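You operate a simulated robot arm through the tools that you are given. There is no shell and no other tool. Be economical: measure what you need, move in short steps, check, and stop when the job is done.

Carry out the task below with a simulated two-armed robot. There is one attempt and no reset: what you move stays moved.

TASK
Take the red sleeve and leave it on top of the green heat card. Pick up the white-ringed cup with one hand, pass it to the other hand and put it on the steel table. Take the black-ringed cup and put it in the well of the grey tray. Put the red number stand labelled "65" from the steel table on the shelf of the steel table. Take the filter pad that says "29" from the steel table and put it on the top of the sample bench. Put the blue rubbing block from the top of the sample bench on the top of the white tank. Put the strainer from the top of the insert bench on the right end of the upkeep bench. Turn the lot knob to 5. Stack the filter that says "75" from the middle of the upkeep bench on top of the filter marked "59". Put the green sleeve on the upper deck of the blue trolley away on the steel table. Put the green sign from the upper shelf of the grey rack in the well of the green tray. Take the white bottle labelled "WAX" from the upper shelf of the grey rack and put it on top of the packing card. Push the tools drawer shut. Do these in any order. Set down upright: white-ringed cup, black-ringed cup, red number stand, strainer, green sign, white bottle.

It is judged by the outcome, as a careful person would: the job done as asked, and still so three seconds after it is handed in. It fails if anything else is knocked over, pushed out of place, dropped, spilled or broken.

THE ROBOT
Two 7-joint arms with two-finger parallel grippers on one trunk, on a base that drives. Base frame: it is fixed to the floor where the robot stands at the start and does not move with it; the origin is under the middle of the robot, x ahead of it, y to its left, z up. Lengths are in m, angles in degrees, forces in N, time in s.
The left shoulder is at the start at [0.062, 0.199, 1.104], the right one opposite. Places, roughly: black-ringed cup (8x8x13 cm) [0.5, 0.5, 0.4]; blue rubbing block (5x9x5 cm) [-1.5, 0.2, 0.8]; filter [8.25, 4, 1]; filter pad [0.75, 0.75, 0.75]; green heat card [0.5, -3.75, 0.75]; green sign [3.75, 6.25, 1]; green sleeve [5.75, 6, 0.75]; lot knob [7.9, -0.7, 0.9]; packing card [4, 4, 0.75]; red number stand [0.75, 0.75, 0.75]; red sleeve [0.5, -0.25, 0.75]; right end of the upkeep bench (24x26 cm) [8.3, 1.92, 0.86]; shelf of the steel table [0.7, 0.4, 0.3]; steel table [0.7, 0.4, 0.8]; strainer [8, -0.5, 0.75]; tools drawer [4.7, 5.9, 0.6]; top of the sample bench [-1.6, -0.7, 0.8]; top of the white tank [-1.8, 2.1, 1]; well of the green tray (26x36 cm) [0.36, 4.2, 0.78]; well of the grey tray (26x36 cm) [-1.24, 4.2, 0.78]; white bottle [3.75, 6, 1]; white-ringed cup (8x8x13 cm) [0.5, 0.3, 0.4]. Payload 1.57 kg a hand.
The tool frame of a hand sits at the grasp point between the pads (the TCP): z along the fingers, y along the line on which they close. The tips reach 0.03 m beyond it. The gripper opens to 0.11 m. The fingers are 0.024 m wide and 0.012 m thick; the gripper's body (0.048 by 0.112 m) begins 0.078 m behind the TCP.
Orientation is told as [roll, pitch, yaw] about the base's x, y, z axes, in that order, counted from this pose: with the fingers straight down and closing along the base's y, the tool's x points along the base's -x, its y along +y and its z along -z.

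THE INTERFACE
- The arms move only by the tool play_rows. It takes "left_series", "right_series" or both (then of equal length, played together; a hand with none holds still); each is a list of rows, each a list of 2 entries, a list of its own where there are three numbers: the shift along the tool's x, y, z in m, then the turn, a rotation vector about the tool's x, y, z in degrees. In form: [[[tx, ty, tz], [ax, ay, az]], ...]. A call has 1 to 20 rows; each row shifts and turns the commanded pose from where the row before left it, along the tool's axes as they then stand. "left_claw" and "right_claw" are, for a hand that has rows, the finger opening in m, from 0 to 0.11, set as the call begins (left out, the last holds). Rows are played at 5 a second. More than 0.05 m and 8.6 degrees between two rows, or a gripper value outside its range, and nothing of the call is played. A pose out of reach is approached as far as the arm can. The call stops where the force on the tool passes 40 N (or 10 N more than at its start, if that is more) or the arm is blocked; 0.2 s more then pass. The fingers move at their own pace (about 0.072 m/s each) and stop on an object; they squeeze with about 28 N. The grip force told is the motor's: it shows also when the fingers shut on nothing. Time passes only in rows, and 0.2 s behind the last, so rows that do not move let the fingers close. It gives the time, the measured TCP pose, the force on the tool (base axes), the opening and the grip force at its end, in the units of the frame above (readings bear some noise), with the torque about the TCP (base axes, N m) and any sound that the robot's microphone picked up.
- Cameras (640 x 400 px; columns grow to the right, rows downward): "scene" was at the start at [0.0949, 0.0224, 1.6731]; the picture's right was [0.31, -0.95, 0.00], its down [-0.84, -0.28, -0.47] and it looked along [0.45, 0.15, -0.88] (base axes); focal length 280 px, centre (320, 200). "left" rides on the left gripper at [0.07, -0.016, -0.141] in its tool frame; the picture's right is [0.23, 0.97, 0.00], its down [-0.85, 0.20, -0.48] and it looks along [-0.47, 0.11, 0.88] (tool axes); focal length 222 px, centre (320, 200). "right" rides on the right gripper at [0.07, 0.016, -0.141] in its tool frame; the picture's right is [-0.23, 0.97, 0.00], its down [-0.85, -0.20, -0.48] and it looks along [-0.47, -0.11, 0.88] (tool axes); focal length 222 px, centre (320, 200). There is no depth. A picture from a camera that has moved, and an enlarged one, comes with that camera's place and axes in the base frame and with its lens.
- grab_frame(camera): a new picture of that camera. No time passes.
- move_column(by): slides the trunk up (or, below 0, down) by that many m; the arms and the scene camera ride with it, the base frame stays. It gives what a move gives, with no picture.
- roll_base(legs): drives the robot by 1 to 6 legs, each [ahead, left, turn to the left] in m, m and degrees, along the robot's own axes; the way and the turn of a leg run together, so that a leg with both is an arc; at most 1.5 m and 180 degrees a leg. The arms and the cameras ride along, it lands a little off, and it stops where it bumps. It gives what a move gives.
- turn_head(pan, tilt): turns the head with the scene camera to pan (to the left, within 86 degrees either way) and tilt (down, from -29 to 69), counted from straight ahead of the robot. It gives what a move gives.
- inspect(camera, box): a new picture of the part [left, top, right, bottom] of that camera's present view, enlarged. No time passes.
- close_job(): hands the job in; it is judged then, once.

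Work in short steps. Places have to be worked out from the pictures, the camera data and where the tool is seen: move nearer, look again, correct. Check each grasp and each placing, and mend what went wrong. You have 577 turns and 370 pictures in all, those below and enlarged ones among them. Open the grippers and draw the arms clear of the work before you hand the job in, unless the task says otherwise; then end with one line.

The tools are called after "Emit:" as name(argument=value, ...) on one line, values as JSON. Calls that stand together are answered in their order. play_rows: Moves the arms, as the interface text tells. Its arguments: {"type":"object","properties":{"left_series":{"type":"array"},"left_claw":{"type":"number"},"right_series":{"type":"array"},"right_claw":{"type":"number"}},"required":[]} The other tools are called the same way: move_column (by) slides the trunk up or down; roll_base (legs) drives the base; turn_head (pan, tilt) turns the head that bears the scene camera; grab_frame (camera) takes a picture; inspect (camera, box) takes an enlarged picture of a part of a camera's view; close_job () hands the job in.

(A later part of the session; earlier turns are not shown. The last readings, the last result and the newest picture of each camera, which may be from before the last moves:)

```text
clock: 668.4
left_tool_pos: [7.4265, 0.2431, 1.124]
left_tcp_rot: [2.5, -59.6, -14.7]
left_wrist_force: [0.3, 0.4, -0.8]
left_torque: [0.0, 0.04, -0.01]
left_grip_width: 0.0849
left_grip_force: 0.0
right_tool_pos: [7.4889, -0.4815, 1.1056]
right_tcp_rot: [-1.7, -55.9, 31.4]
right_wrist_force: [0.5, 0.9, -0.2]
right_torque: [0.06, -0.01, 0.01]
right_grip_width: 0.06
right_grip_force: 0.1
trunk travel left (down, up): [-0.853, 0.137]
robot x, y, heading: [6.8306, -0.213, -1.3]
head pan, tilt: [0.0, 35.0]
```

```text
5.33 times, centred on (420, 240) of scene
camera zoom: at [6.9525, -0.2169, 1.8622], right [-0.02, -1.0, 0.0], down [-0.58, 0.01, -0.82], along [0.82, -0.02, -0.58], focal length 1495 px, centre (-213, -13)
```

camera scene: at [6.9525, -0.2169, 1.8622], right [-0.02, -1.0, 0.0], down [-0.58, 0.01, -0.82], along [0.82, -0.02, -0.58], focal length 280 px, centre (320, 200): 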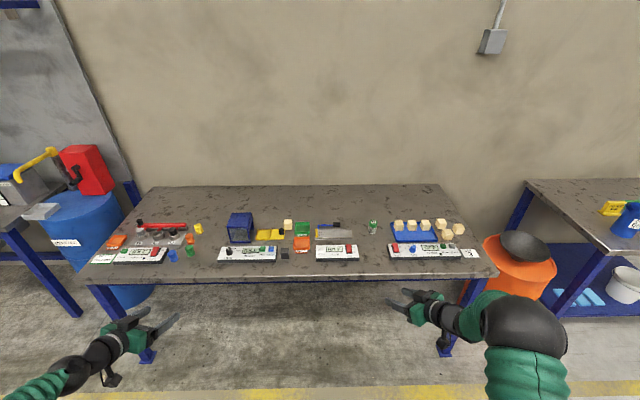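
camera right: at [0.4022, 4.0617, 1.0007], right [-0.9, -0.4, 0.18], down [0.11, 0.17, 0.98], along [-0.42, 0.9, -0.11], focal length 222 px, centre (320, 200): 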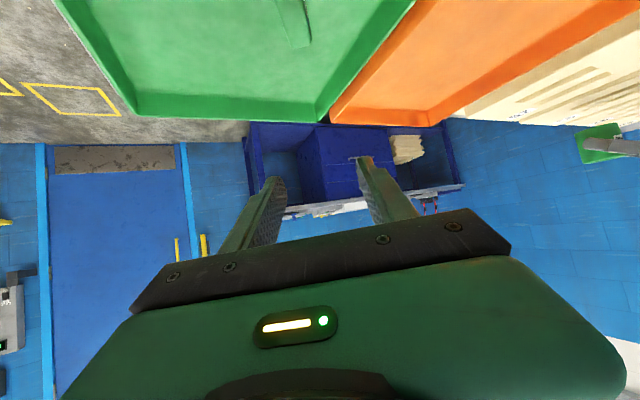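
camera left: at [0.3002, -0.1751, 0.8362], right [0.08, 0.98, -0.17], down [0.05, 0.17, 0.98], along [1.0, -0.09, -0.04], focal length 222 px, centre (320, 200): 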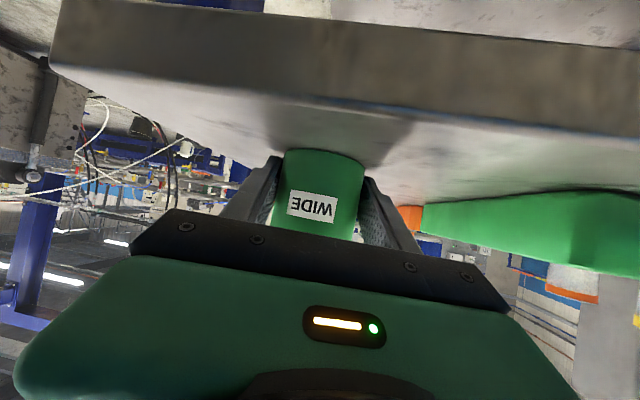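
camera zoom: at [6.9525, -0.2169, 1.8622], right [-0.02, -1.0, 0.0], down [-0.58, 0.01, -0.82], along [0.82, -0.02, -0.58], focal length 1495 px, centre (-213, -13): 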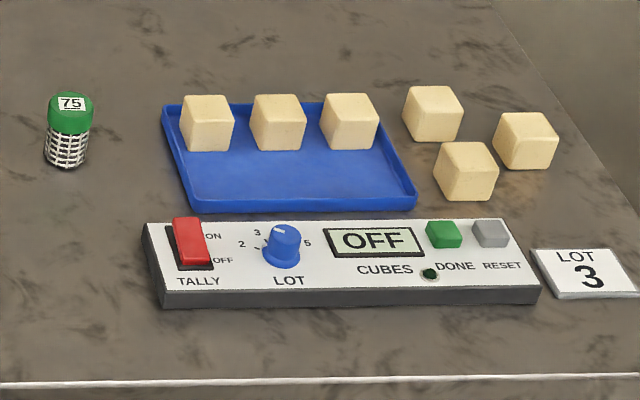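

Knob shows a white mark near 3–4; will look closer. First the strainer at ≈(8.07,-0.52): straighten the right hand's yaw and approach.

Emit:
play_rows(right_series=[[[0, 0, 0], [5.8, 0, 3.9]], [[0, 0, 0], [5.8, 0, 3.9]], [[0, 0, 0], [5.8, 0, 3.9]], [[0, 0, 0], [5.8, 0, 3.9]], [[0, 0, 0], [0, 0, 0]]], right_claw=0.08)

Emit:
roll_base(legs=[[0.35, 0, 1.2]])

Emit:
grab_frame(camera="right")

Emit:
grab_frame(camera="scene")

```text
clock: 669.6
left_tool_pos: [7.4259, 0.2434, 1.1249]
left_tcp_rot: [2.5, -59.6, -14.7]
left_wrist_force: [0.8, 0.6, -0.4]
left_torque: [0.0, 0.01, 0.0]
left_grip_width: 0.0849
left_grip_force: 0.0
right_tool_pos: [7.4893, -0.4803, 1.1051]
right_tcp_rot: [-1.8, -56.3, 3.4]
right_wrist_force: [-0.2, -0.6, -0.4]
right_torque: [0.0, 0.02, 0.01]
right_grip_width: 0.08
right_grip_force: 0.0
trunk travel left (down, up): [-0.853, 0.137]
robot x, y, heading: [6.8276, -0.2175, -1.2]
head pan, tilt: [0.0, 35.0]
```

```text
clock: 671.9
left_tool_pos: [7.7635, 0.2498, 1.1256]
left_tcp_rot: [2.6, -59.7, -13.9]
left_wrist_force: [-0.2, -0.5, -0.1]
left_torque: [-0.02, 0.03, -0.05]
left_grip_width: 0.0851
left_grip_force: 0.1
right_tool_pos: [7.8402, -0.4743, 1.1063]
right_tcp_rot: [-1.6, -56.5, 4.4]
right_wrist_force: [-0.5, 0.0, 0.8]
right_torque: [0.0, 0.03, -0.02]
right_grip_width: 0.0802
right_grip_force: 0.1
trunk travel left (down, up): [-0.853, 0.137]
robot x, y, heading: [7.1732, -0.2184, -0.1]
head pan, tilt: [0.0, 35.0]
```

```text
123 pictures are left
camera right: at [7.682, -0.4654, 1.1246], right [0.07, 0.98, 0.17], down [0.08, -0.18, 0.98], along [0.99, -0.06, -0.09], focal length 222 px, centre (320, 200)
```

right: 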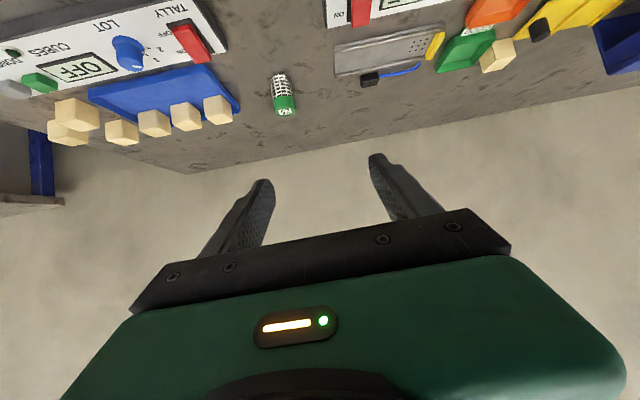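

```text
122 pictures are left
camera scene: at [7.2961, -0.2182, 1.8626], right [0.0, -1.0, 0.0], down [-0.57, 0.0, -0.82], along [0.82, 0.0, -0.57], focal length 280 px, centre (320, 200)
```

scene: 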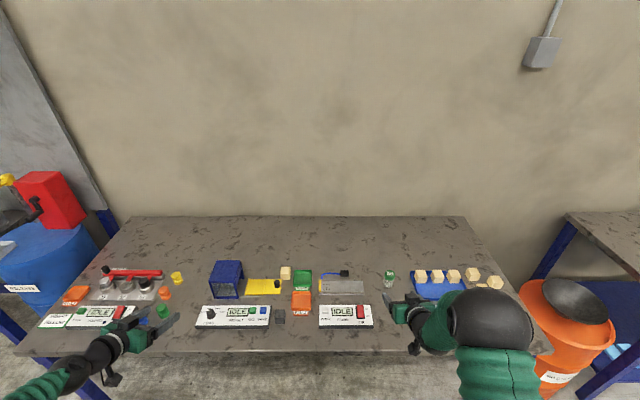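

Strainer base ≈(8.095,-0.523), bench z≈0.83. Lower the right arm 0.19 here, then drive in.

Emit:
play_rows(right_series=[[[0.0327, -0.02, 0.0216], [0, 0, 0]], [[0.0327, -0.02, 0.0216], [0, 0, 0]], [[0.0327, 0, 0.0216], [0, 0, 0]], [[0.0327, 0, 0.0216], [0, 0, 0]], [[0.025, 0, 0.0165], [-1.6, 0, 0]], [[0, 0, 0], [0, 0, 0]]])

Emit:
roll_base(legs=[[0.12, 0, 0]])

Emit:
grab_frame(camera="right")

Emit:
grab_frame(camera="scene")

```text
clock: 673.3
left_tool_pos: [7.7646, 0.2475, 1.126]
left_tcp_rot: [2.6, -59.7, -14.0]
left_wrist_force: [0.1, -0.5, -0.6]
left_torque: [-0.02, 0.02, -0.01]
left_grip_width: 0.0849
left_grip_force: 0.0
right_tool_pos: [7.8415, -0.5172, 0.9198]
right_tcp_rot: [0.0, -56.5, 4.2]
right_wrist_force: [0.5, -0.3, 0.1]
right_torque: [-0.02, 0.01, 0.02]
right_grip_width: 0.0798
right_grip_force: 0.1
trunk travel left (down, up): [-0.853, 0.137]
robot x, y, heading: [7.1819, -0.222, -0.3]
head pan, tilt: [0.0, 35.0]
```

```text
clock: 674.5
left_tool_pos: [7.8849, 0.2485, 1.1281]
left_tcp_rot: [2.6, -59.8, -13.9]
left_wrist_force: [0.3, -0.3, -0.4]
left_torque: [0.05, -0.01, -0.02]
left_grip_width: 0.0849
left_grip_force: 0.1
right_tool_pos: [7.9607, -0.5173, 0.9218]
right_tcp_rot: [-0.2, -56.6, 4.4]
right_wrist_force: [-0.6, -0.3, -0.2]
right_torque: [0.0, -0.01, -0.02]
right_grip_width: 0.0802
right_grip_force: 0.1
trunk travel left (down, up): [-0.853, 0.137]
robot x, y, heading: [7.3021, -0.2199, 0.0]
head pan, tilt: [0.0, 35.0]
```

```text
121 pictures are left
camera right: at [7.8039, -0.5123, 0.9399], right [0.05, 0.98, 0.19], down [0.09, -0.19, 0.98], along [0.99, -0.03, -0.09], focal length 222 px, centre (320, 200)
```

right: 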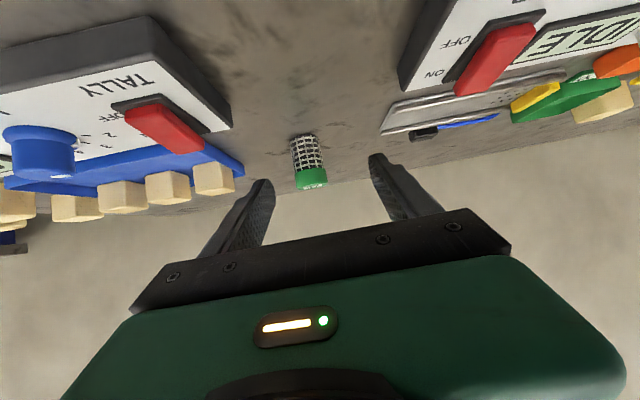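

```text
120 pictures are left
camera scene: at [7.4158, -0.2179, 1.8627], right [0.0, -1.0, 0.0], down [-0.57, 0.0, -0.82], along [0.82, 0.0, -0.57], focal length 280 px, centre (320, 200)
```

scene: 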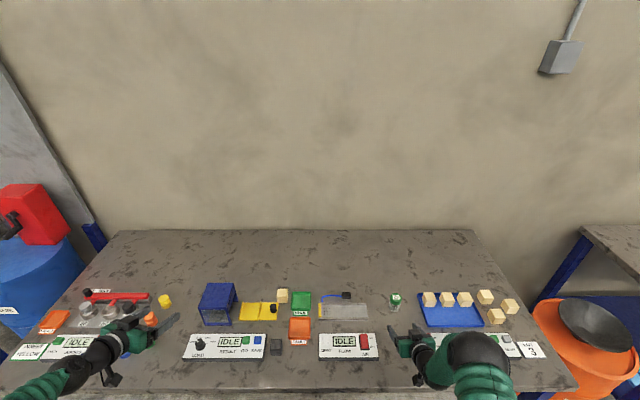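

Drive 0.1 forward, 1.5 cm right.

Emit:
roll_base(legs=[[0.1, -0.008, 0]])

Emit:
play_rows(right_series=[[[0.025, 0, 0.0166], [0, 0, 0]], [[0.015, 0, 0.01], [0, 0, 0]], [[0, 0, 0], [0, 0, 0]]])

Emit:
grab_frame(camera="right")

```text
clock: 675.7
left_tool_pos: [7.9788, 0.2435, 1.1281]
left_tcp_rot: [2.3, -60.0, -13.9]
left_wrist_force: [-0.3, 0.8, -0.9]
left_torque: [-0.04, -0.04, -0.04]
left_grip_width: 0.0849
left_grip_force: 0.1
right_tool_pos: [8.0568, -0.5233, 0.9245]
right_tcp_rot: [-0.5, -56.8, 4.6]
right_wrist_force: [0.3, 0.3, -1.1]
right_torque: [0.02, -0.02, -0.01]
right_grip_width: 0.0799
right_grip_force: 0.0
trunk travel left (down, up): [-0.853, 0.137]
robot x, y, heading: [7.3965, -0.2309, -0.1]
head pan, tilt: [0.0, 35.0]
```

```text
clock: 676.5
left_tool_pos: [7.9856, 0.2429, 1.1254]
left_tcp_rot: [2.4, -59.7, -13.7]
left_wrist_force: [0.6, 0.4, 0.2]
left_torque: [-0.02, -0.04, -0.04]
left_grip_width: 0.0845
left_grip_force: 0.1
right_tool_pos: [8.0608, -0.5261, 0.8746]
right_tcp_rot: [-0.2, -56.4, 4.5]
right_wrist_force: [0.3, 0.7, 0.4]
right_torque: [0.04, -0.02, -0.03]
right_grip_width: 0.08
right_grip_force: 0.0
trunk travel left (down, up): [-0.853, 0.137]
robot x, y, heading: [7.3992, -0.2281, -0.0]
head pan, tilt: [0.0, 35.0]
```

```text
119 pictures are left
camera right: at [7.9037, -0.5209, 0.8916], right [0.05, 0.98, 0.19], down [0.09, -0.19, 0.98], along [0.99, -0.03, -0.1], focal length 222 px, centre (320, 200)
```

right: 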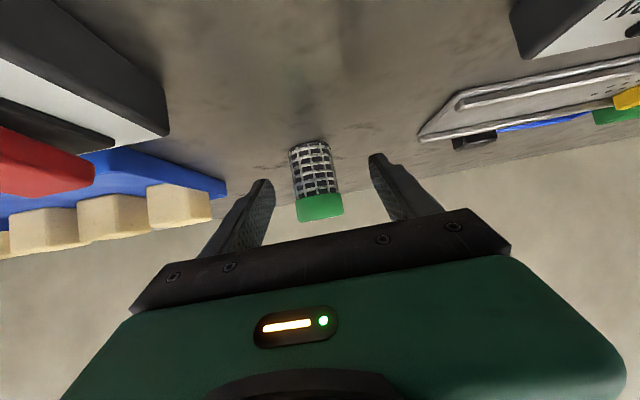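

Advance 2.8 cm, 6 mm right, close.

Emit:
play_rows(right_series=[[[-0.0155, -0.006, 0.0233], [0, 0, 0]], [[0, 0, 0], [0, 0, 0]]])

Emit:
play_rows(right_series=[[[0, 0, 0], [0, 0, 0]], [[0, 0, 0], [0, 0, 0]], [[0, 0, 0], [0, 0, 0]], [[0, 0, 0], [0, 0, 0]]], right_claw=0)

Emit:
grab_frame(camera="right")

```text
clock: 677.1
left_tool_pos: [7.9847, 0.2399, 1.1269]
left_tcp_rot: [2.6, -59.7, -13.9]
left_wrist_force: [-0.7, 0.6, 0.3]
left_torque: [0.01, -0.01, 0.02]
left_grip_width: 0.0849
left_grip_force: 0.0
right_tool_pos: [8.0893, -0.5293, 0.8737]
right_tcp_rot: [0.0, -56.5, 4.3]
right_wrist_force: [-0.2, 0.2, -0.5]
right_torque: [-0.01, -0.01, 0.01]
right_grip_width: 0.0801
right_grip_force: 0.0
trunk travel left (down, up): [-0.853, 0.137]
robot x, y, heading: [7.4011, -0.2286, -0.2]
head pan, tilt: [0.0, 35.0]
```

```text
clock: 678.1
left_tool_pos: [7.985, 0.2408, 1.1265]
left_tcp_rot: [2.4, -59.7, -13.8]
left_wrist_force: [-0.4, -0.2, 0.4]
left_torque: [0.01, -0.01, 0.0]
left_grip_width: 0.0848
left_grip_force: 0.1
right_tool_pos: [8.0912, -0.5297, 0.8741]
right_tcp_rot: [0.0, -56.5, 4.4]
right_wrist_force: [-1.0, -0.2, 0.7]
right_torque: [0.05, -0.06, 0.03]
right_grip_width: 0.0442
right_grip_force: 27.8
trunk travel left (down, up): [-0.853, 0.137]
robot x, y, heading: [7.3955, -0.2248, -0.2]
head pan, tilt: [0.0, 35.0]
```

```text
118 pictures are left
camera right: at [7.9324, -0.5248, 0.8918], right [0.05, 0.98, 0.19], down [0.09, -0.19, 0.98], along [0.99, -0.03, -0.1], focal length 222 px, centre (320, 200)
```

right: 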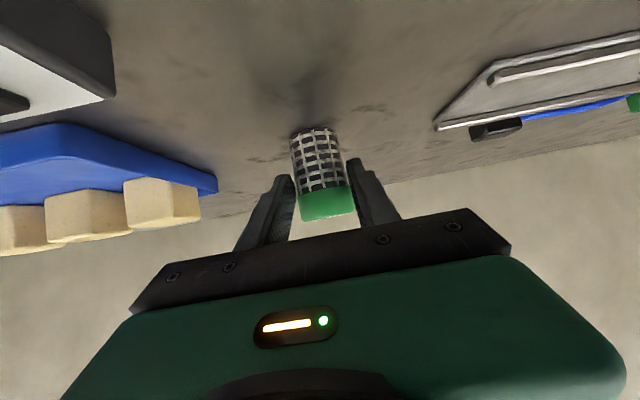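

Strainer gripped (44 mm). Lift with trunk, back out and go to the upkeep bench's right end.

Emit:
move_column(by=0.13)

Emit:
roll_base(legs=[[-0.55, 0, 0.2], [0, 1.25, 0], [0, 1.2, 0]])

Emit:
turn_head(pan=-5, tilt=35)

Emit:
grab_frame(camera="scene")

Emit:
grab_frame(camera="right")

```text
clock: 679.6
left_tool_pos: [7.9859, 0.2408, 1.2557]
left_tcp_rot: [2.4, -59.7, -13.8]
left_wrist_force: [-0.2, 0.5, 0.8]
left_torque: [-0.01, -0.01, -0.03]
left_grip_width: 0.0852
left_grip_force: 0.1
right_tool_pos: [8.0897, -0.5287, 1.0027]
right_tcp_rot: [-0.1, -56.5, 4.3]
right_wrist_force: [0.4, -0.6, -0.9]
right_torque: [0.02, 0.04, -0.01]
right_grip_width: 0.0445
right_grip_force: 27.7
trunk travel left (down, up): [-0.983, 0.007]
robot x, y, heading: [7.3985, -0.2292, -0.1]
head pan, tilt: [0.0, 35.0]
```

```text
clock: 694.4
left_tool_pos: [7.3995, 2.6968, 1.2569]
left_tcp_rot: [2.8, -59.5, -12.8]
left_wrist_force: [-0.2, -0.1, 0.3]
left_torque: [0.02, -0.02, 0.03]
left_grip_width: 0.0853
left_grip_force: 0.1
right_tool_pos: [7.5226, 1.9316, 1.0032]
right_tcp_rot: [0.2, -56.4, 5.4]
right_wrist_force: [-0.6, 0.6, -0.5]
right_torque: [0.0, 0.02, 0.03]
right_grip_width: 0.0443
right_grip_force: 28.1
trunk travel left (down, up): [-0.983, 0.007]
robot x, y, heading: [6.8236, 2.2197, 1.1]
head pan, tilt: [0.0, 35.0]
```

```text
clock: 695.0
left_tool_pos: [7.3967, 2.6997, 1.2572]
left_tcp_rot: [2.5, -59.8, -12.5]
left_wrist_force: [0.3, 0.7, -1.2]
left_torque: [-0.02, 0.01, 0.03]
left_grip_width: 0.0849
left_grip_force: 0.1
right_tool_pos: [7.5219, 1.9336, 1.0037]
right_tcp_rot: [0.0, -56.6, 5.8]
right_wrist_force: [-0.1, -0.3, 0.4]
right_torque: [0.02, 0.07, 0.0]
right_grip_width: 0.0442
right_grip_force: 28.2
trunk travel left (down, up): [-0.983, 0.007]
robot x, y, heading: [6.8269, 2.2155, 1.3]
head pan, tilt: [-5.0, 35.0]
```

```text
117 pictures are left
camera scene: at [6.9478, 2.2158, 1.9922], right [-0.07, -1.0, 0.0], down [-0.57, 0.04, -0.82], along [0.82, -0.06, -0.58], focal length 280 px, centre (320, 200)
```

scene: 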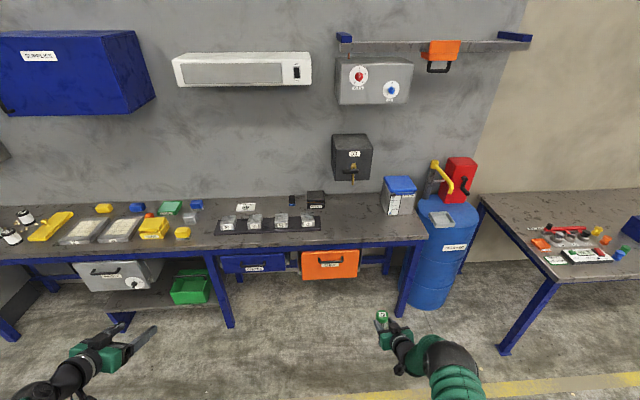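

```text
116 pictures are left
camera right: at [7.3642, 1.9335, 1.0222], right [0.03, 0.98, 0.19], down [0.09, -0.19, 0.98], along [1.0, -0.01, -0.1], focal length 222 px, centre (320, 200)
```

right: 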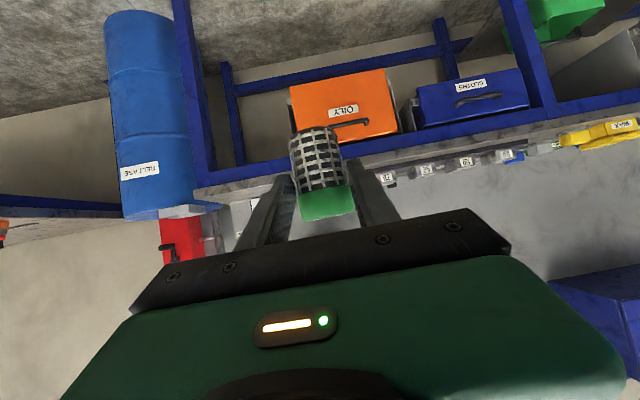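

Spot (8.3,1.92) is free. Drive forward 0.62 and check.

Emit:
roll_base(legs=[[0.62, 0, -1.3]])

Emit:
grab_frame(camera="scene")

Emit:
grab_frame(camera="right")

```text
clock: 698.5
left_tool_pos: [8.0176, 2.6915, 1.2574]
left_tcp_rot: [2.5, -59.9, -14.0]
left_wrist_force: [-0.2, -0.4, 0.2]
left_torque: [-0.03, 0.01, -0.02]
left_grip_width: 0.0849
left_grip_force: 0.1
right_tool_pos: [8.122, 1.921, 1.0056]
right_tcp_rot: [-0.1, -56.7, 4.3]
right_wrist_force: [-0.6, 0.0, -1.3]
right_torque: [0.0, 0.0, -0.03]
right_grip_width: 0.0443
right_grip_force: 27.9
trunk travel left (down, up): [-0.983, 0.007]
robot x, y, heading: [7.4314, 2.2257, -0.5]
head pan, tilt: [-5.0, 35.0]
```

```text
115 pictures are left
camera scene: at [7.5527, 2.2174, 1.9925], right [-0.09, -1.0, 0.0], down [-0.57, 0.05, -0.82], along [0.82, -0.08, -0.57], focal length 280 px, centre (320, 200)
```

scene: 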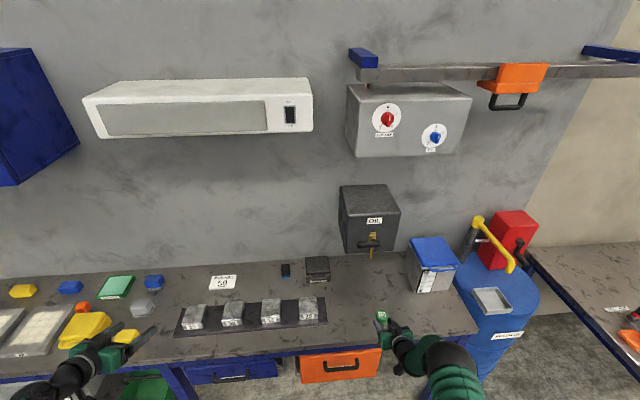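

```text
114 pictures are left
camera right: at [7.9642, 1.9254, 1.0235], right [0.05, 0.98, 0.19], down [0.08, -0.19, 0.98], along [0.99, -0.04, -0.09], focal length 222 px, centre (320, 200)
```

right: 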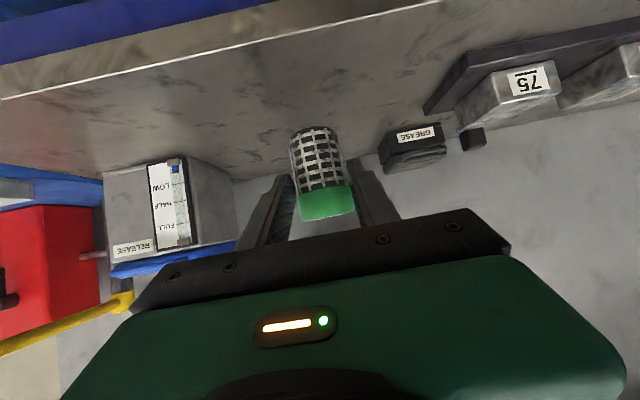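

Forward 0.165, then lower by trunk.

Emit:
roll_base(legs=[[0.165, 0, 0.5]])

Emit:
move_column(by=-0.075)

Emit:
grab_frame(camera="right")

Emit:
grab_frame(camera="scene")

```text
clock: 699.9
left_tool_pos: [8.1754, 2.6953, 1.2599]
left_tcp_rot: [2.8, -60.0, -13.7]
left_wrist_force: [0.0, -0.2, -0.1]
left_torque: [-0.01, -0.01, -0.03]
left_grip_width: 0.085
left_grip_force: 0.0
right_tool_pos: [8.2879, 1.9253, 1.0078]
right_tcp_rot: [0.0, -56.8, 4.7]
right_wrist_force: [-0.9, 0.0, -0.9]
right_torque: [0.05, 0.02, 0.01]
right_grip_width: 0.0442
right_grip_force: 27.9
trunk travel left (down, up): [-0.983, 0.007]
robot x, y, heading: [7.5966, 2.2286, 0.2]
head pan, tilt: [-5.0, 35.0]
```

```text
clock: 701.0
left_tool_pos: [8.1783, 2.6954, 1.1829]
left_tcp_rot: [2.7, -59.9, -13.6]
left_wrist_force: [0.0, 0.2, -0.1]
left_torque: [0.03, 0.01, -0.02]
left_grip_width: 0.085
left_grip_force: 0.0
right_tool_pos: [8.2906, 1.9248, 0.9303]
right_tcp_rot: [-0.1, -56.7, 4.7]
right_wrist_force: [-0.6, 0.2, -1.1]
right_torque: [0.05, 0.04, 0.0]
right_grip_width: 0.0443
right_grip_force: 28.0
trunk travel left (down, up): [-0.908, 0.082]
robot x, y, heading: [7.5978, 2.2179, 0.3]
head pan, tilt: [-5.0, 35.0]
```

```text
113 pictures are left
camera right: at [8.1327, 1.929, 0.9483], right [0.05, 0.98, 0.19], down [0.09, -0.19, 0.98], along [1.0, -0.03, -0.09], focal length 222 px, centre (320, 200)
```

right: 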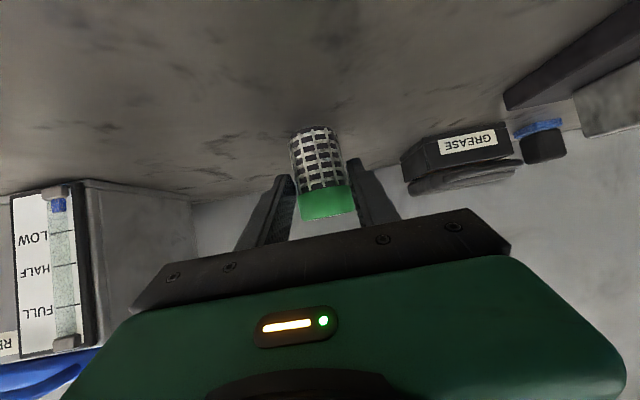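

```text
112 pictures are left
camera scene: at [7.7234, 2.2177, 1.9172], right [-0.08, -1.0, 0.0], down [-0.57, 0.05, -0.82], along [0.81, -0.07, -0.58], focal length 280 px, centre (320, 200)
```

scene: 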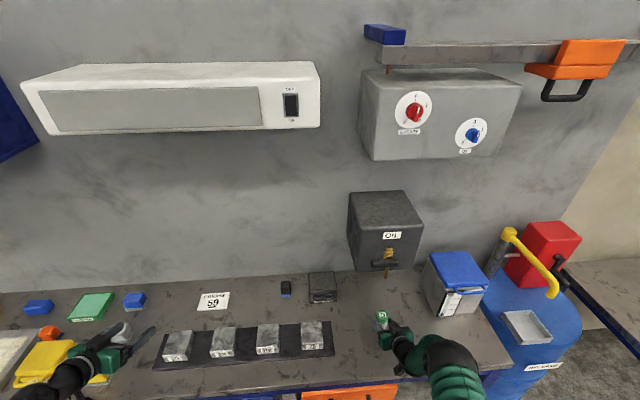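

Lower in small steps.

Emit:
play_rows(right_series=[[[0.0066, 0, 0.0044], [0, 0, 0]], [[0.0033, 0, 0.0022], [0, 0, 0]], [[0.0033, 0, 0.0022], [0, 0, 0]], [[0.0033, 0, 0.0022], [0, 0, 0]], [[0.0033, 0, 0.0022], [0, 0, 0]], [[0.0033, 0, 0.0022], [0, 0, 0]], [[0.0033, 0, 0.0022], [0, 0, 0]], [[0.0033, 0, 0.0022], [0, 0, 0]], [[0.0033, 0, 0.0022], [0, 0, 0]], [[0.0033, 0, 0.0022], [0, 0, 0]]])

Emit:
grab_frame(camera="right")

```text
clock: 703.2
left_tool_pos: [8.1755, 2.6984, 1.1846]
left_tcp_rot: [2.5, -60.0, -13.4]
left_wrist_force: [0.6, -0.9, 1.1]
left_torque: [-0.01, -0.01, 0.03]
left_grip_width: 0.0849
left_grip_force: 0.1
right_tool_pos: [8.2891, 1.9274, 0.891]
right_tcp_rot: [-0.2, -57.0, 4.9]
right_wrist_force: [1.1, 1.7, 22.8]
right_torque: [0.08, -0.68, 0.06]
right_grip_width: 0.0409
right_grip_force: 27.8
trunk travel left (down, up): [-0.908, 0.082]
robot x, y, heading: [7.6018, 2.2238, -0.1]
head pan, tilt: [-5.0, 35.0]
```

```text
111 pictures are left
camera right: at [8.1316, 1.9302, 0.9074], right [0.04, 0.98, 0.19], down [0.08, -0.19, 0.98], along [1.0, -0.03, -0.09], focal length 222 px, centre (320, 200)
```

right: 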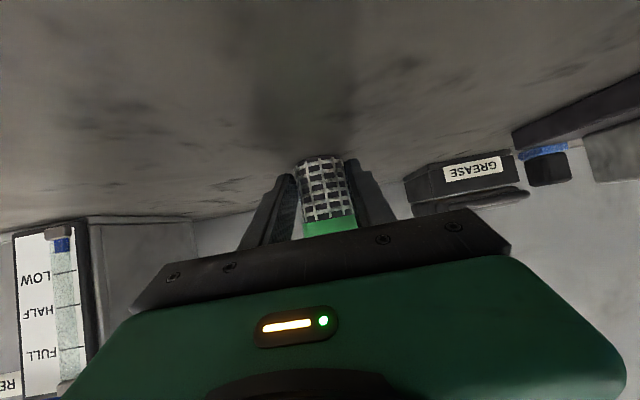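

On the bench. Ease, open, withdraw.

Emit:
play_rows(right_series=[[[-0.0025, 0, -0.0015], [0, 0, 0]], [[0, 0, 0], [0, 0, 0]]])

Emit:
play_rows(right_series=[[[0, 0, 0], [0, 0, 0]], [[0, 0, 0], [0, 0, 0]], [[0, 0, -0.02], [0, 0, 0]], [[-0.01, 0, -0.04], [0, 0, 0]], [[-0.01, 0, -0.04], [0, 0, 0]], [[-0.01, 0, -0.04], [0, 0, 0]]], right_claw=0.08)

Emit:
inspect(camera="scene", box=[300, 240, 500, 390])

Emit:
grab_frame(camera="right")

```text
clock: 703.8
left_tool_pos: [8.1785, 2.6974, 1.1841]
left_tcp_rot: [2.6, -59.9, -13.5]
left_wrist_force: [0.7, -0.4, -0.4]
left_torque: [0.01, -0.01, -0.01]
left_grip_width: 0.085
left_grip_force: 0.1
right_tool_pos: [8.2899, 1.9265, 0.8909]
right_tcp_rot: [-0.1, -56.5, 4.8]
right_wrist_force: [2.8, 2.9, 13.5]
right_torque: [0.2, -0.7, 0.08]
right_grip_width: 0.0405
right_grip_force: 27.8
trunk travel left (down, up): [-0.908, 0.082]
robot x, y, heading: [7.5972, 2.2235, 0.0]
head pan, tilt: [-5.0, 35.0]
```

```text
clock: 705.2
left_tool_pos: [8.1761, 2.6961, 1.1843]
left_tcp_rot: [2.6, -59.8, -13.6]
left_wrist_force: [0.8, 0.3, 0.3]
left_torque: [0.0, 0.03, -0.03]
left_grip_width: 0.0851
left_grip_force: 0.1
right_tool_pos: [8.1897, 1.9166, 0.9935]
right_tcp_rot: [-0.1, -56.7, 4.8]
right_wrist_force: [-0.7, -0.6, -0.9]
right_torque: [0.03, -0.02, 0.01]
right_grip_width: 0.0799
right_grip_force: 0.1
trunk travel left (down, up): [-0.908, 0.082]
robot x, y, heading: [7.6001, 2.2224, 0.1]
head pan, tilt: [-5.0, 35.0]
```

```text
2.67 times, centred on (400, 315) of scene
camera zoom: at [7.72, 2.2174, 1.9173], right [-0.08, -1.0, 0.0], down [-0.57, 0.05, -0.82], along [0.82, -0.07, -0.57], focal length 747 px, centre (107, -107)
```

zoom: 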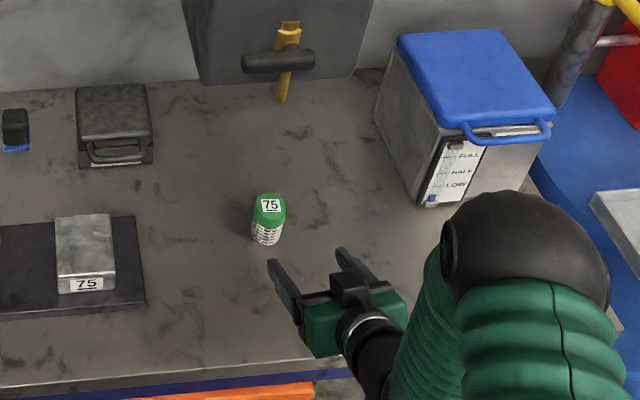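

```text
109 pictures are left
camera right: at [8.0318, 1.9201, 1.0117], right [0.05, 0.98, 0.19], down [0.08, -0.19, 0.98], along [1.0, -0.03, -0.09], focal length 222 px, centre (320, 200)
```

right: 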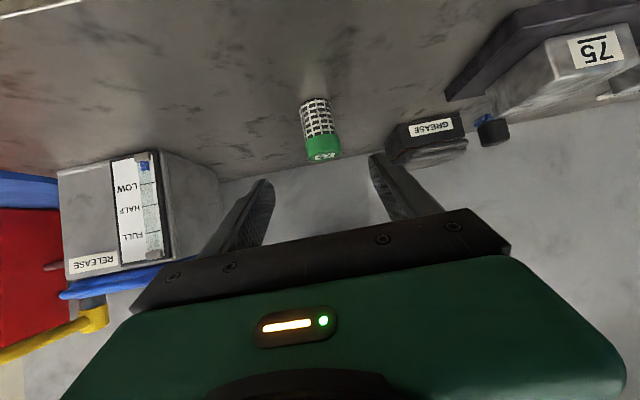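

Strainer is upright in place. Back off and move left to find the filters around y≈4.

Emit:
roll_base(legs=[[-0.45, 0, 0], [0, 1.4, 0]])

Emit:
turn_head(pan=10, tilt=35)

Emit:
grab_frame(camera="scene")

Emit:
inspect(camera="scene", box=[150, 190, 500, 320])

```text
clock: 714.5
left_tool_pos: [7.6967, 4.1085, 1.1834]
left_tcp_rot: [2.8, -59.8, -12.2]
left_wrist_force: [0.4, 0.0, -0.1]
left_torque: [0.04, 0.03, 0.05]
left_grip_width: 0.085
left_grip_force: 0.0
right_tool_pos: [7.7287, 3.3321, 0.9914]
right_tcp_rot: [0.1, -56.7, 6.0]
right_wrist_force: [0.4, 0.3, 0.4]
right_torque: [-0.04, -0.01, 0.01]
right_grip_width: 0.0798
right_grip_force: 0.0
trunk travel left (down, up): [-0.908, 0.082]
robot x, y, heading: [7.1312, 3.6239, 1.6]
head pan, tilt: [-5.0, 35.0]
```

```text
clock: 715.3
left_tool_pos: [7.6956, 4.1103, 1.1838]
left_tcp_rot: [2.7, -59.9, -12.4]
left_wrist_force: [-0.9, -0.6, 0.4]
left_torque: [-0.02, 0.01, 0.0]
left_grip_width: 0.085
left_grip_force: 0.1
right_tool_pos: [7.7278, 3.3321, 0.9928]
right_tcp_rot: [-0.2, -56.6, 6.1]
right_wrist_force: [-0.1, 0.4, -0.3]
right_torque: [-0.02, -0.01, 0.01]
right_grip_width: 0.08
right_grip_force: 0.0
trunk travel left (down, up): [-0.908, 0.082]
robot x, y, heading: [7.1299, 3.6253, 2.0]
head pan, tilt: [10.0, 35.0]
```

```text
108 pictures are left
camera scene: at [7.2511, 3.6448, 1.9172], right [0.2, -0.98, 0.0], down [-0.56, -0.12, -0.82], along [0.8, 0.16, -0.58], focal length 280 px, centre (320, 200)
```

scene: 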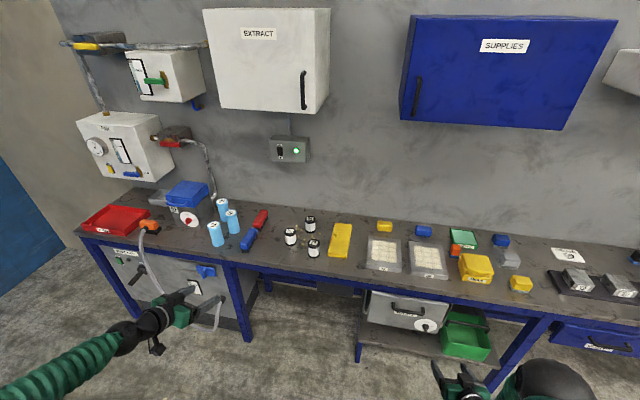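

```text
1.83 times, centred on (325, 255) of scene
camera zoom: at [7.2511, 3.6448, 1.9172], right [0.2, -0.98, 0.0], down [-0.56, -0.12, -0.82], along [0.8, 0.16, -0.58], focal length 512 px, centre (311, 99)
```

zoom: 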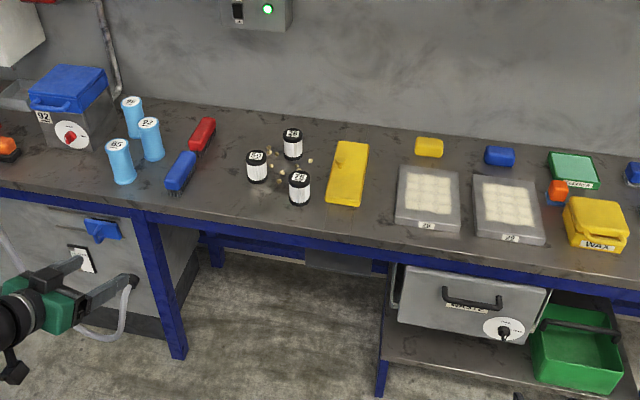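

Zoom on the small filters in the middle and the blue ones.

Emit:
inspect(camera="scene", box=[260, 200, 350, 270])

Emit:
inspect(camera="scene", box=[170, 180, 270, 260])

```text
5.71 times, centred on (305, 235) of scene
camera zoom: at [7.2511, 3.6448, 1.9172], right [0.2, -0.98, 0.0], down [-0.56, -0.12, -0.82], along [0.8, 0.16, -0.58], focal length 1602 px, centre (406, 0)
```

zoom: 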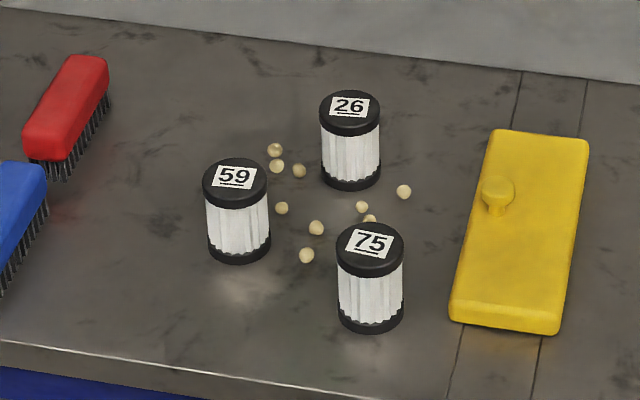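

```text
5.00 times, centred on (220, 220) of scene
camera zoom: at [7.2511, 3.6448, 1.9172], right [0.2, -0.98, 0.0], down [-0.56, -0.12, -0.82], along [0.8, 0.16, -0.58], focal length 1401 px, centre (820, 100)
```

zoom: 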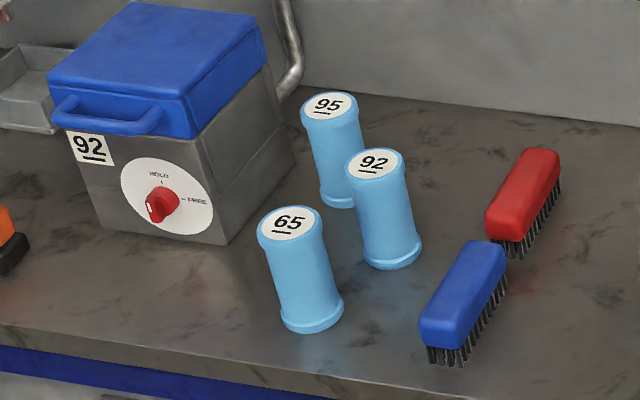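

Filters: 75 at ≈(8.234,3.872), 59 at ≈(8.289,4.012). Retract the left hand a bit and align the right hand with 75.

Emit:
play_rows(left_series=[[[-0.011, 0, -0.046], [0, 0, 0]], [[-0.011, 0, -0.046], [0, 0, 0]], [[-0.011, 0, -0.046], [0, 0, 0]], [[0, 0, 0], [0, 0, 0]]])

Emit:
roll_base(legs=[[0, 0.55, -2.0], [0.3, 0, 0]])

Emit:
turn_head(pan=-10, tilt=45)

Emit:
grab_frame(camera="right")

Emit:
grab_frame(camera="scene")

```text
clock: 716.3
left_tool_pos: [7.5971, 4.1269, 1.2825]
left_tcp_rot: [2.6, -59.9, -12.2]
left_wrist_force: [-0.6, -0.3, 1.1]
left_torque: [-0.02, 0.0, 0.0]
left_grip_width: 0.0851
left_grip_force: 0.0
right_tool_pos: [7.7283, 3.3332, 0.9932]
right_tcp_rot: [0.0, -56.6, 6.1]
right_wrist_force: [-0.3, -1.1, -0.9]
right_torque: [-0.03, -0.01, -0.02]
right_grip_width: 0.0799
right_grip_force: 0.0
trunk travel left (down, up): [-0.908, 0.082]
robot x, y, heading: [7.1302, 3.6235, 1.7]
head pan, tilt: [10.0, 35.0]
```

```text
clock: 721.2
left_tool_pos: [7.9079, 4.6652, 1.2858]
left_tcp_rot: [3.0, -60.0, -14.4]
left_wrist_force: [0.5, -0.2, -0.4]
left_torque: [0.02, 0.01, 0.01]
left_grip_width: 0.085
left_grip_force: 0.1
right_tool_pos: [8.0163, 3.8667, 0.9953]
right_tcp_rot: [0.2, -56.7, 4.2]
right_wrist_force: [-0.2, -0.1, 0.0]
right_torque: [0.01, 0.02, 0.03]
right_grip_width: 0.0801
right_grip_force: 0.1
trunk travel left (down, up): [-0.908, 0.082]
robot x, y, heading: [7.4317, 4.1792, 0.2]
head pan, tilt: [10.0, 35.0]
```

```text
clock: 722.0
left_tool_pos: [7.9095, 4.666, 1.2834]
left_tcp_rot: [2.8, -60.0, -14.1]
left_wrist_force: [0.4, 0.1, 0.3]
left_torque: [0.01, -0.01, -0.02]
left_grip_width: 0.0849
left_grip_force: 0.1
right_tool_pos: [8.0176, 3.8678, 0.9937]
right_tcp_rot: [0.0, -56.7, 4.3]
right_wrist_force: [0.5, 0.3, 0.4]
right_torque: [0.03, 0.02, 0.0]
right_grip_width: 0.08
right_grip_force: 0.0
trunk travel left (down, up): [-0.908, 0.082]
robot x, y, heading: [7.429, 4.1836, -0.2]
head pan, tilt: [-10.0, 45.0]
```

```text
104 pictures are left
camera right: at [7.86, 3.8722, 1.0108], right [0.05, 0.98, 0.19], down [0.08, -0.19, 0.98], along [0.99, -0.03, -0.09], focal length 222 px, centre (320, 200)
```

right: 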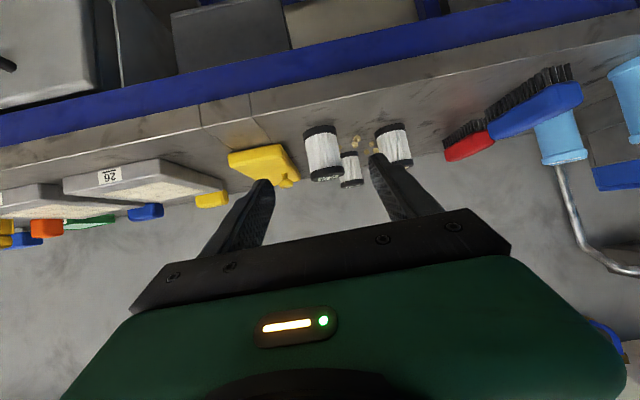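

```text
103 pictures are left
camera scene: at [7.5437, 4.1663, 1.9025], right [-0.17, -0.98, 0.0], down [-0.7, 0.12, -0.71], along [0.7, -0.12, -0.71], focal length 280 px, centre (320, 200)
```

scene: 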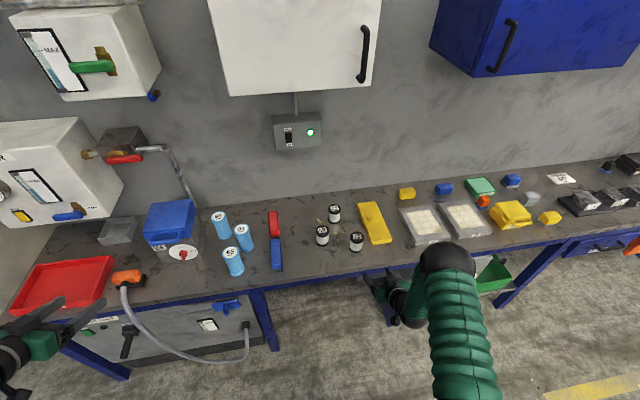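

75 ≈(8.247,3.885). Lower the right hand 10 cm and drive in 0.17.

Emit:
play_rows(right_series=[[[0.028, 0, 0.0185], [0, 0, 0]], [[0.028, 0, 0.0185], [0, 0, 0]], [[0.028, 0, 0.0185], [0, 0, 0]], [[0, 0, 0], [0, 0, 0]]])

Emit:
roll_base(legs=[[0.15, 0.006, 0]])

Emit:
grab_frame(camera="right")

```text
clock: 723.0
left_tool_pos: [7.9096, 4.6672, 1.2835]
left_tcp_rot: [2.8, -59.9, -14.0]
left_wrist_force: [-0.2, -1.1, 0.0]
left_torque: [-0.01, 0.01, 0.0]
left_grip_width: 0.0851
left_grip_force: 0.0
right_tool_pos: [8.0175, 3.8715, 0.8929]
right_tcp_rot: [0.0, -56.6, 4.3]
right_wrist_force: [-0.1, -0.4, -0.2]
right_torque: [0.02, 0.01, 0.01]
right_grip_width: 0.08
right_grip_force: 0.0
trunk travel left (down, up): [-0.908, 0.082]
robot x, y, heading: [7.4258, 4.1766, -0.0]
head pan, tilt: [-10.0, 45.0]
```

```text
clock: 724.4
left_tool_pos: [8.0505, 4.6726, 1.2834]
left_tcp_rot: [3.0, -60.1, -14.0]
left_wrist_force: [0.1, -0.7, -0.1]
left_torque: [0.0, -0.03, 0.03]
left_grip_width: 0.0854
left_grip_force: 0.1
right_tool_pos: [8.1637, 3.8779, 0.8947]
right_tcp_rot: [0.0, -56.9, 4.4]
right_wrist_force: [0.6, 0.0, 0.1]
right_torque: [-0.03, 0.03, -0.01]
right_grip_width: 0.0799
right_grip_force: 0.0
trunk travel left (down, up): [-0.908, 0.082]
robot x, y, heading: [7.5741, 4.187, 0.0]
head pan, tilt: [-10.0, 45.0]
```

```text
102 pictures are left
camera right: at [8.0048, 3.8815, 0.9124], right [0.05, 0.98, 0.19], down [0.08, -0.19, 0.98], along [1.0, -0.03, -0.09], focal length 222 px, centre (320, 200)
```

right: 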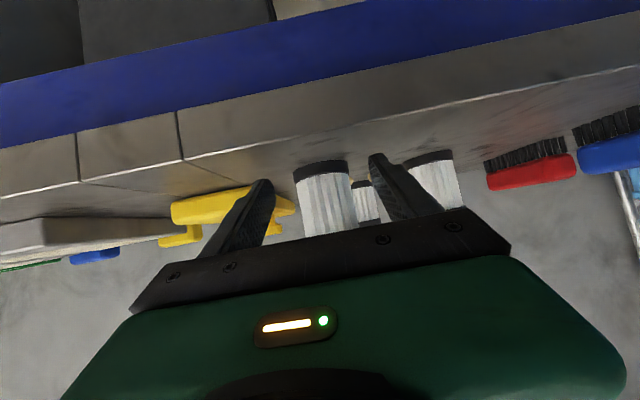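

75 centred. Set opening 0.074 and advance 8 cm.

Emit:
play_rows(right_series=[[[0, 0, 0], [0, 0, 0]], [[-0.019, 0, 0.0292], [0, 0, 0]], [[-0.019, 0, 0.0292], [0, 0, 0]], [[0, 0, 0], [0, 0, 0]]], right_claw=0.074)

Emit:
grab_frame(camera="right")

```text
clock: 725.4
left_tool_pos: [8.0558, 4.675, 1.2838]
left_tcp_rot: [2.7, -59.9, -13.9]
left_wrist_force: [0.6, -0.1, -0.3]
left_torque: [0.0, 0.0, -0.03]
left_grip_width: 0.085
left_grip_force: 0.1
right_tool_pos: [8.2382, 3.8829, 0.8945]
right_tcp_rot: [0.1, -56.5, 4.4]
right_wrist_force: [0.4, 0.3, -0.1]
right_torque: [-0.01, 0.0, -0.01]
right_grip_width: 0.0737
right_grip_force: 0.1
trunk travel left (down, up): [-0.908, 0.082]
robot x, y, heading: [7.5759, 4.1842, -0.2]
head pan, tilt: [-10.0, 45.0]
```

```text
101 pictures are left
camera right: at [8.0798, 3.8862, 0.9112], right [0.05, 0.98, 0.19], down [0.09, -0.19, 0.98], along [1.0, -0.03, -0.09], focal length 222 px, centre (320, 200)
```

right: 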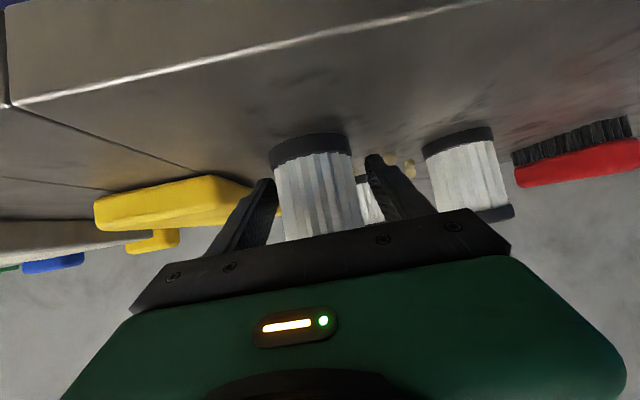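

Advance 1.5 cm more and close.

Emit:
play_rows(right_series=[[[-0.0083, 0, 0.0125], [0, 0, 0]], [[0, 0, 0], [0, 0, 0]]])

Emit:
play_rows(right_series=[[[0, 0, 0], [0, 0, 0]], [[0, 0, 0], [0, 0, 0]], [[0, 0, 0], [0, 0, 0]], [[0, 0, 0], [0, 0, 0]]], right_claw=0)

Emit:
move_column(by=0.08)

Emit:
grab_frame(camera="right")

Emit:
grab_frame(camera="scene")

```text
clock: 726.0
left_tool_pos: [8.0554, 4.6751, 1.282]
left_tcp_rot: [2.7, -59.9, -13.8]
left_wrist_force: [0.1, 0.5, 0.0]
left_torque: [-0.02, 0.01, -0.02]
left_grip_width: 0.085
left_grip_force: 0.1
right_tool_pos: [8.2516, 3.8845, 0.8921]
right_tcp_rot: [0.1, -56.5, 4.4]
right_wrist_force: [0.4, -0.8, -0.2]
right_torque: [0.03, -0.02, 0.0]
right_grip_width: 0.0739
right_grip_force: 0.0
trunk travel left (down, up): [-0.908, 0.082]
robot x, y, heading: [7.5711, 4.1878, 0.3]
head pan, tilt: [-10.0, 45.0]
```

```text
clock: 727.0
left_tool_pos: [8.0548, 4.6757, 1.2846]
left_tcp_rot: [2.8, -59.9, -13.8]
left_wrist_force: [-1.0, 0.1, -0.3]
left_torque: [-0.05, 0.01, 0.01]
left_grip_width: 0.0849
left_grip_force: 0.0
right_tool_pos: [8.2509, 3.8834, 0.8926]
right_tcp_rot: [-0.1, -56.7, 4.5]
right_wrist_force: [1.6, -0.1, 1.4]
right_torque: [-0.04, -0.02, 0.03]
right_grip_width: 0.059
right_grip_force: 27.8
trunk travel left (down, up): [-0.908, 0.082]
robot x, y, heading: [7.5747, 4.1878, 0.1]
head pan, tilt: [-10.0, 45.0]
```

```text
clock: 728.1
left_tool_pos: [8.0548, 4.6754, 1.3636]
left_tcp_rot: [2.8, -60.0, -13.9]
left_wrist_force: [0.1, 0.0, 0.8]
left_torque: [-0.01, 0.01, -0.04]
left_grip_width: 0.0851
left_grip_force: 0.1
right_tool_pos: [8.2524, 3.8839, 0.9723]
right_tcp_rot: [0.0, -56.6, 4.5]
right_wrist_force: [-0.9, -0.8, -1.3]
right_torque: [-0.02, -0.04, 0.02]
right_grip_width: 0.0587
right_grip_force: 27.9
trunk travel left (down, up): [-0.988, 0.002]
robot x, y, heading: [7.5788, 4.1865, -0.1]
head pan, tilt: [-10.0, 45.0]
```

```text
100 pictures are left
camera right: at [8.0937, 3.8874, 0.9902], right [0.05, 0.98, 0.19], down [0.09, -0.19, 0.98], along [1.0, -0.03, -0.09], focal length 222 px, centre (320, 200)
```

right: 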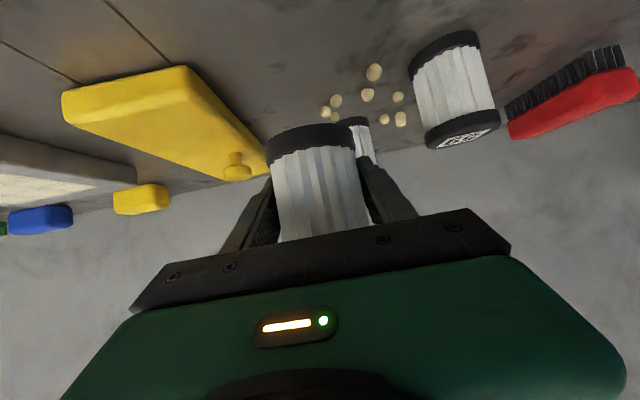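

```text
99 pictures are left
camera scene: at [7.6905, 4.173, 1.9824], right [-0.17, -0.98, 0.0], down [-0.7, 0.12, -0.71], along [0.69, -0.12, -0.71], focal length 280 px, centre (320, 200)
```

scene: 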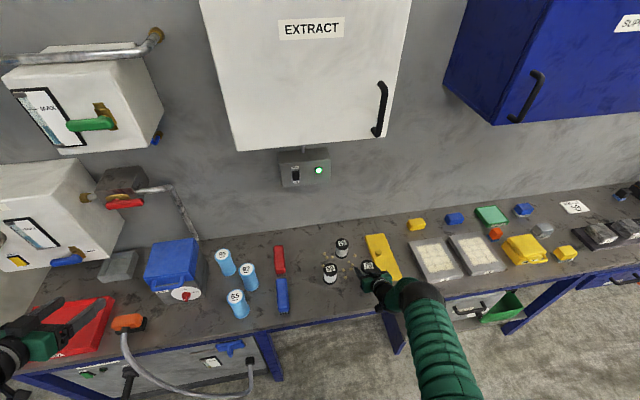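

75 held. Raise it 7 cm with the arm, then strafe left 0.14 toward 59.

Emit:
play_rows(right_series=[[[-0.03, 0, -0.02], [0, 0, 0]], [[-0.03, 0, -0.02], [0, 0, 0]], [[0, 0, 0], [0, 0, 0]]])

Emit:
roll_base(legs=[[0, 0.145, 0]])

Emit:
inspect(camera="scene", box=[260, 200, 460, 330])

Emit:
grab_frame(camera="right")

```text
clock: 728.9
left_tool_pos: [8.0547, 4.6756, 1.3626]
left_tcp_rot: [2.7, -59.9, -13.9]
left_wrist_force: [0.0, -0.2, -0.5]
left_torque: [-0.01, 0.02, 0.0]
left_grip_width: 0.0852
left_grip_force: 0.1
right_tool_pos: [8.2515, 3.8856, 1.0432]
right_tcp_rot: [-0.1, -56.7, 4.5]
right_wrist_force: [-0.7, 0.2, -1.8]
right_torque: [0.04, -0.01, 0.01]
right_grip_width: 0.0587
right_grip_force: 27.6
trunk travel left (down, up): [-0.988, 0.002]
robot x, y, heading: [7.5746, 4.1836, 0.0]
head pan, tilt: [-10.0, 45.0]
```

```text
clock: 730.3
left_tool_pos: [8.0534, 4.7764, 1.377]
left_tcp_rot: [6.0, -59.4, -16.6]
left_wrist_force: [0.4, 0.4, -0.8]
left_torque: [-0.03, 0.06, -0.06]
left_grip_width: 0.0847
left_grip_force: 0.0
right_tool_pos: [8.2509, 3.9942, 1.0355]
right_tcp_rot: [2.8, -56.5, 2.0]
right_wrist_force: [-0.1, -0.9, -0.4]
right_torque: [0.04, -0.05, 0.06]
right_grip_width: 0.0587
right_grip_force: 27.7
trunk travel left (down, up): [-0.988, 0.002]
robot x, y, heading: [7.5767, 4.3219, 0.2]
head pan, tilt: [-10.0, 45.0]
```

```text
3.08 times, centred on (360, 265) of scene
camera zoom: at [7.6899, 4.2572, 1.9814], right [-0.17, -0.98, -0.03], down [-0.7, 0.14, -0.7], along [0.69, -0.1, -0.71], focal length 862 px, centre (197, 0)
```

zoom: 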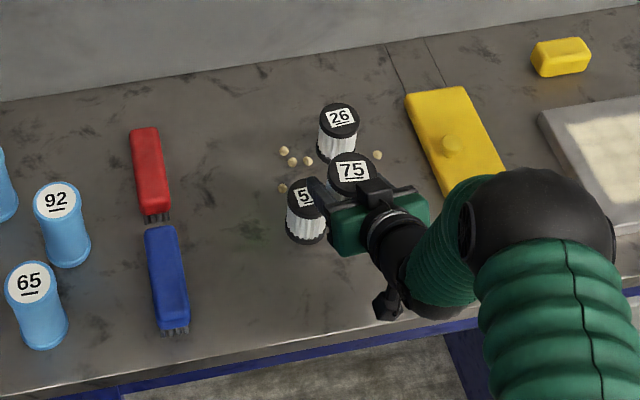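

```text
97 pictures are left
camera right: at [8.093, 3.998, 1.0527], right [0.05, 0.98, 0.22], down [0.09, -0.22, 0.97], along [0.99, -0.03, -0.09], focal length 222 px, centre (320, 200)
```

right: 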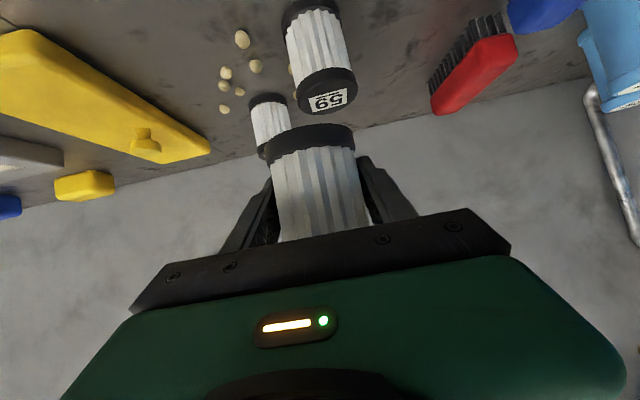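

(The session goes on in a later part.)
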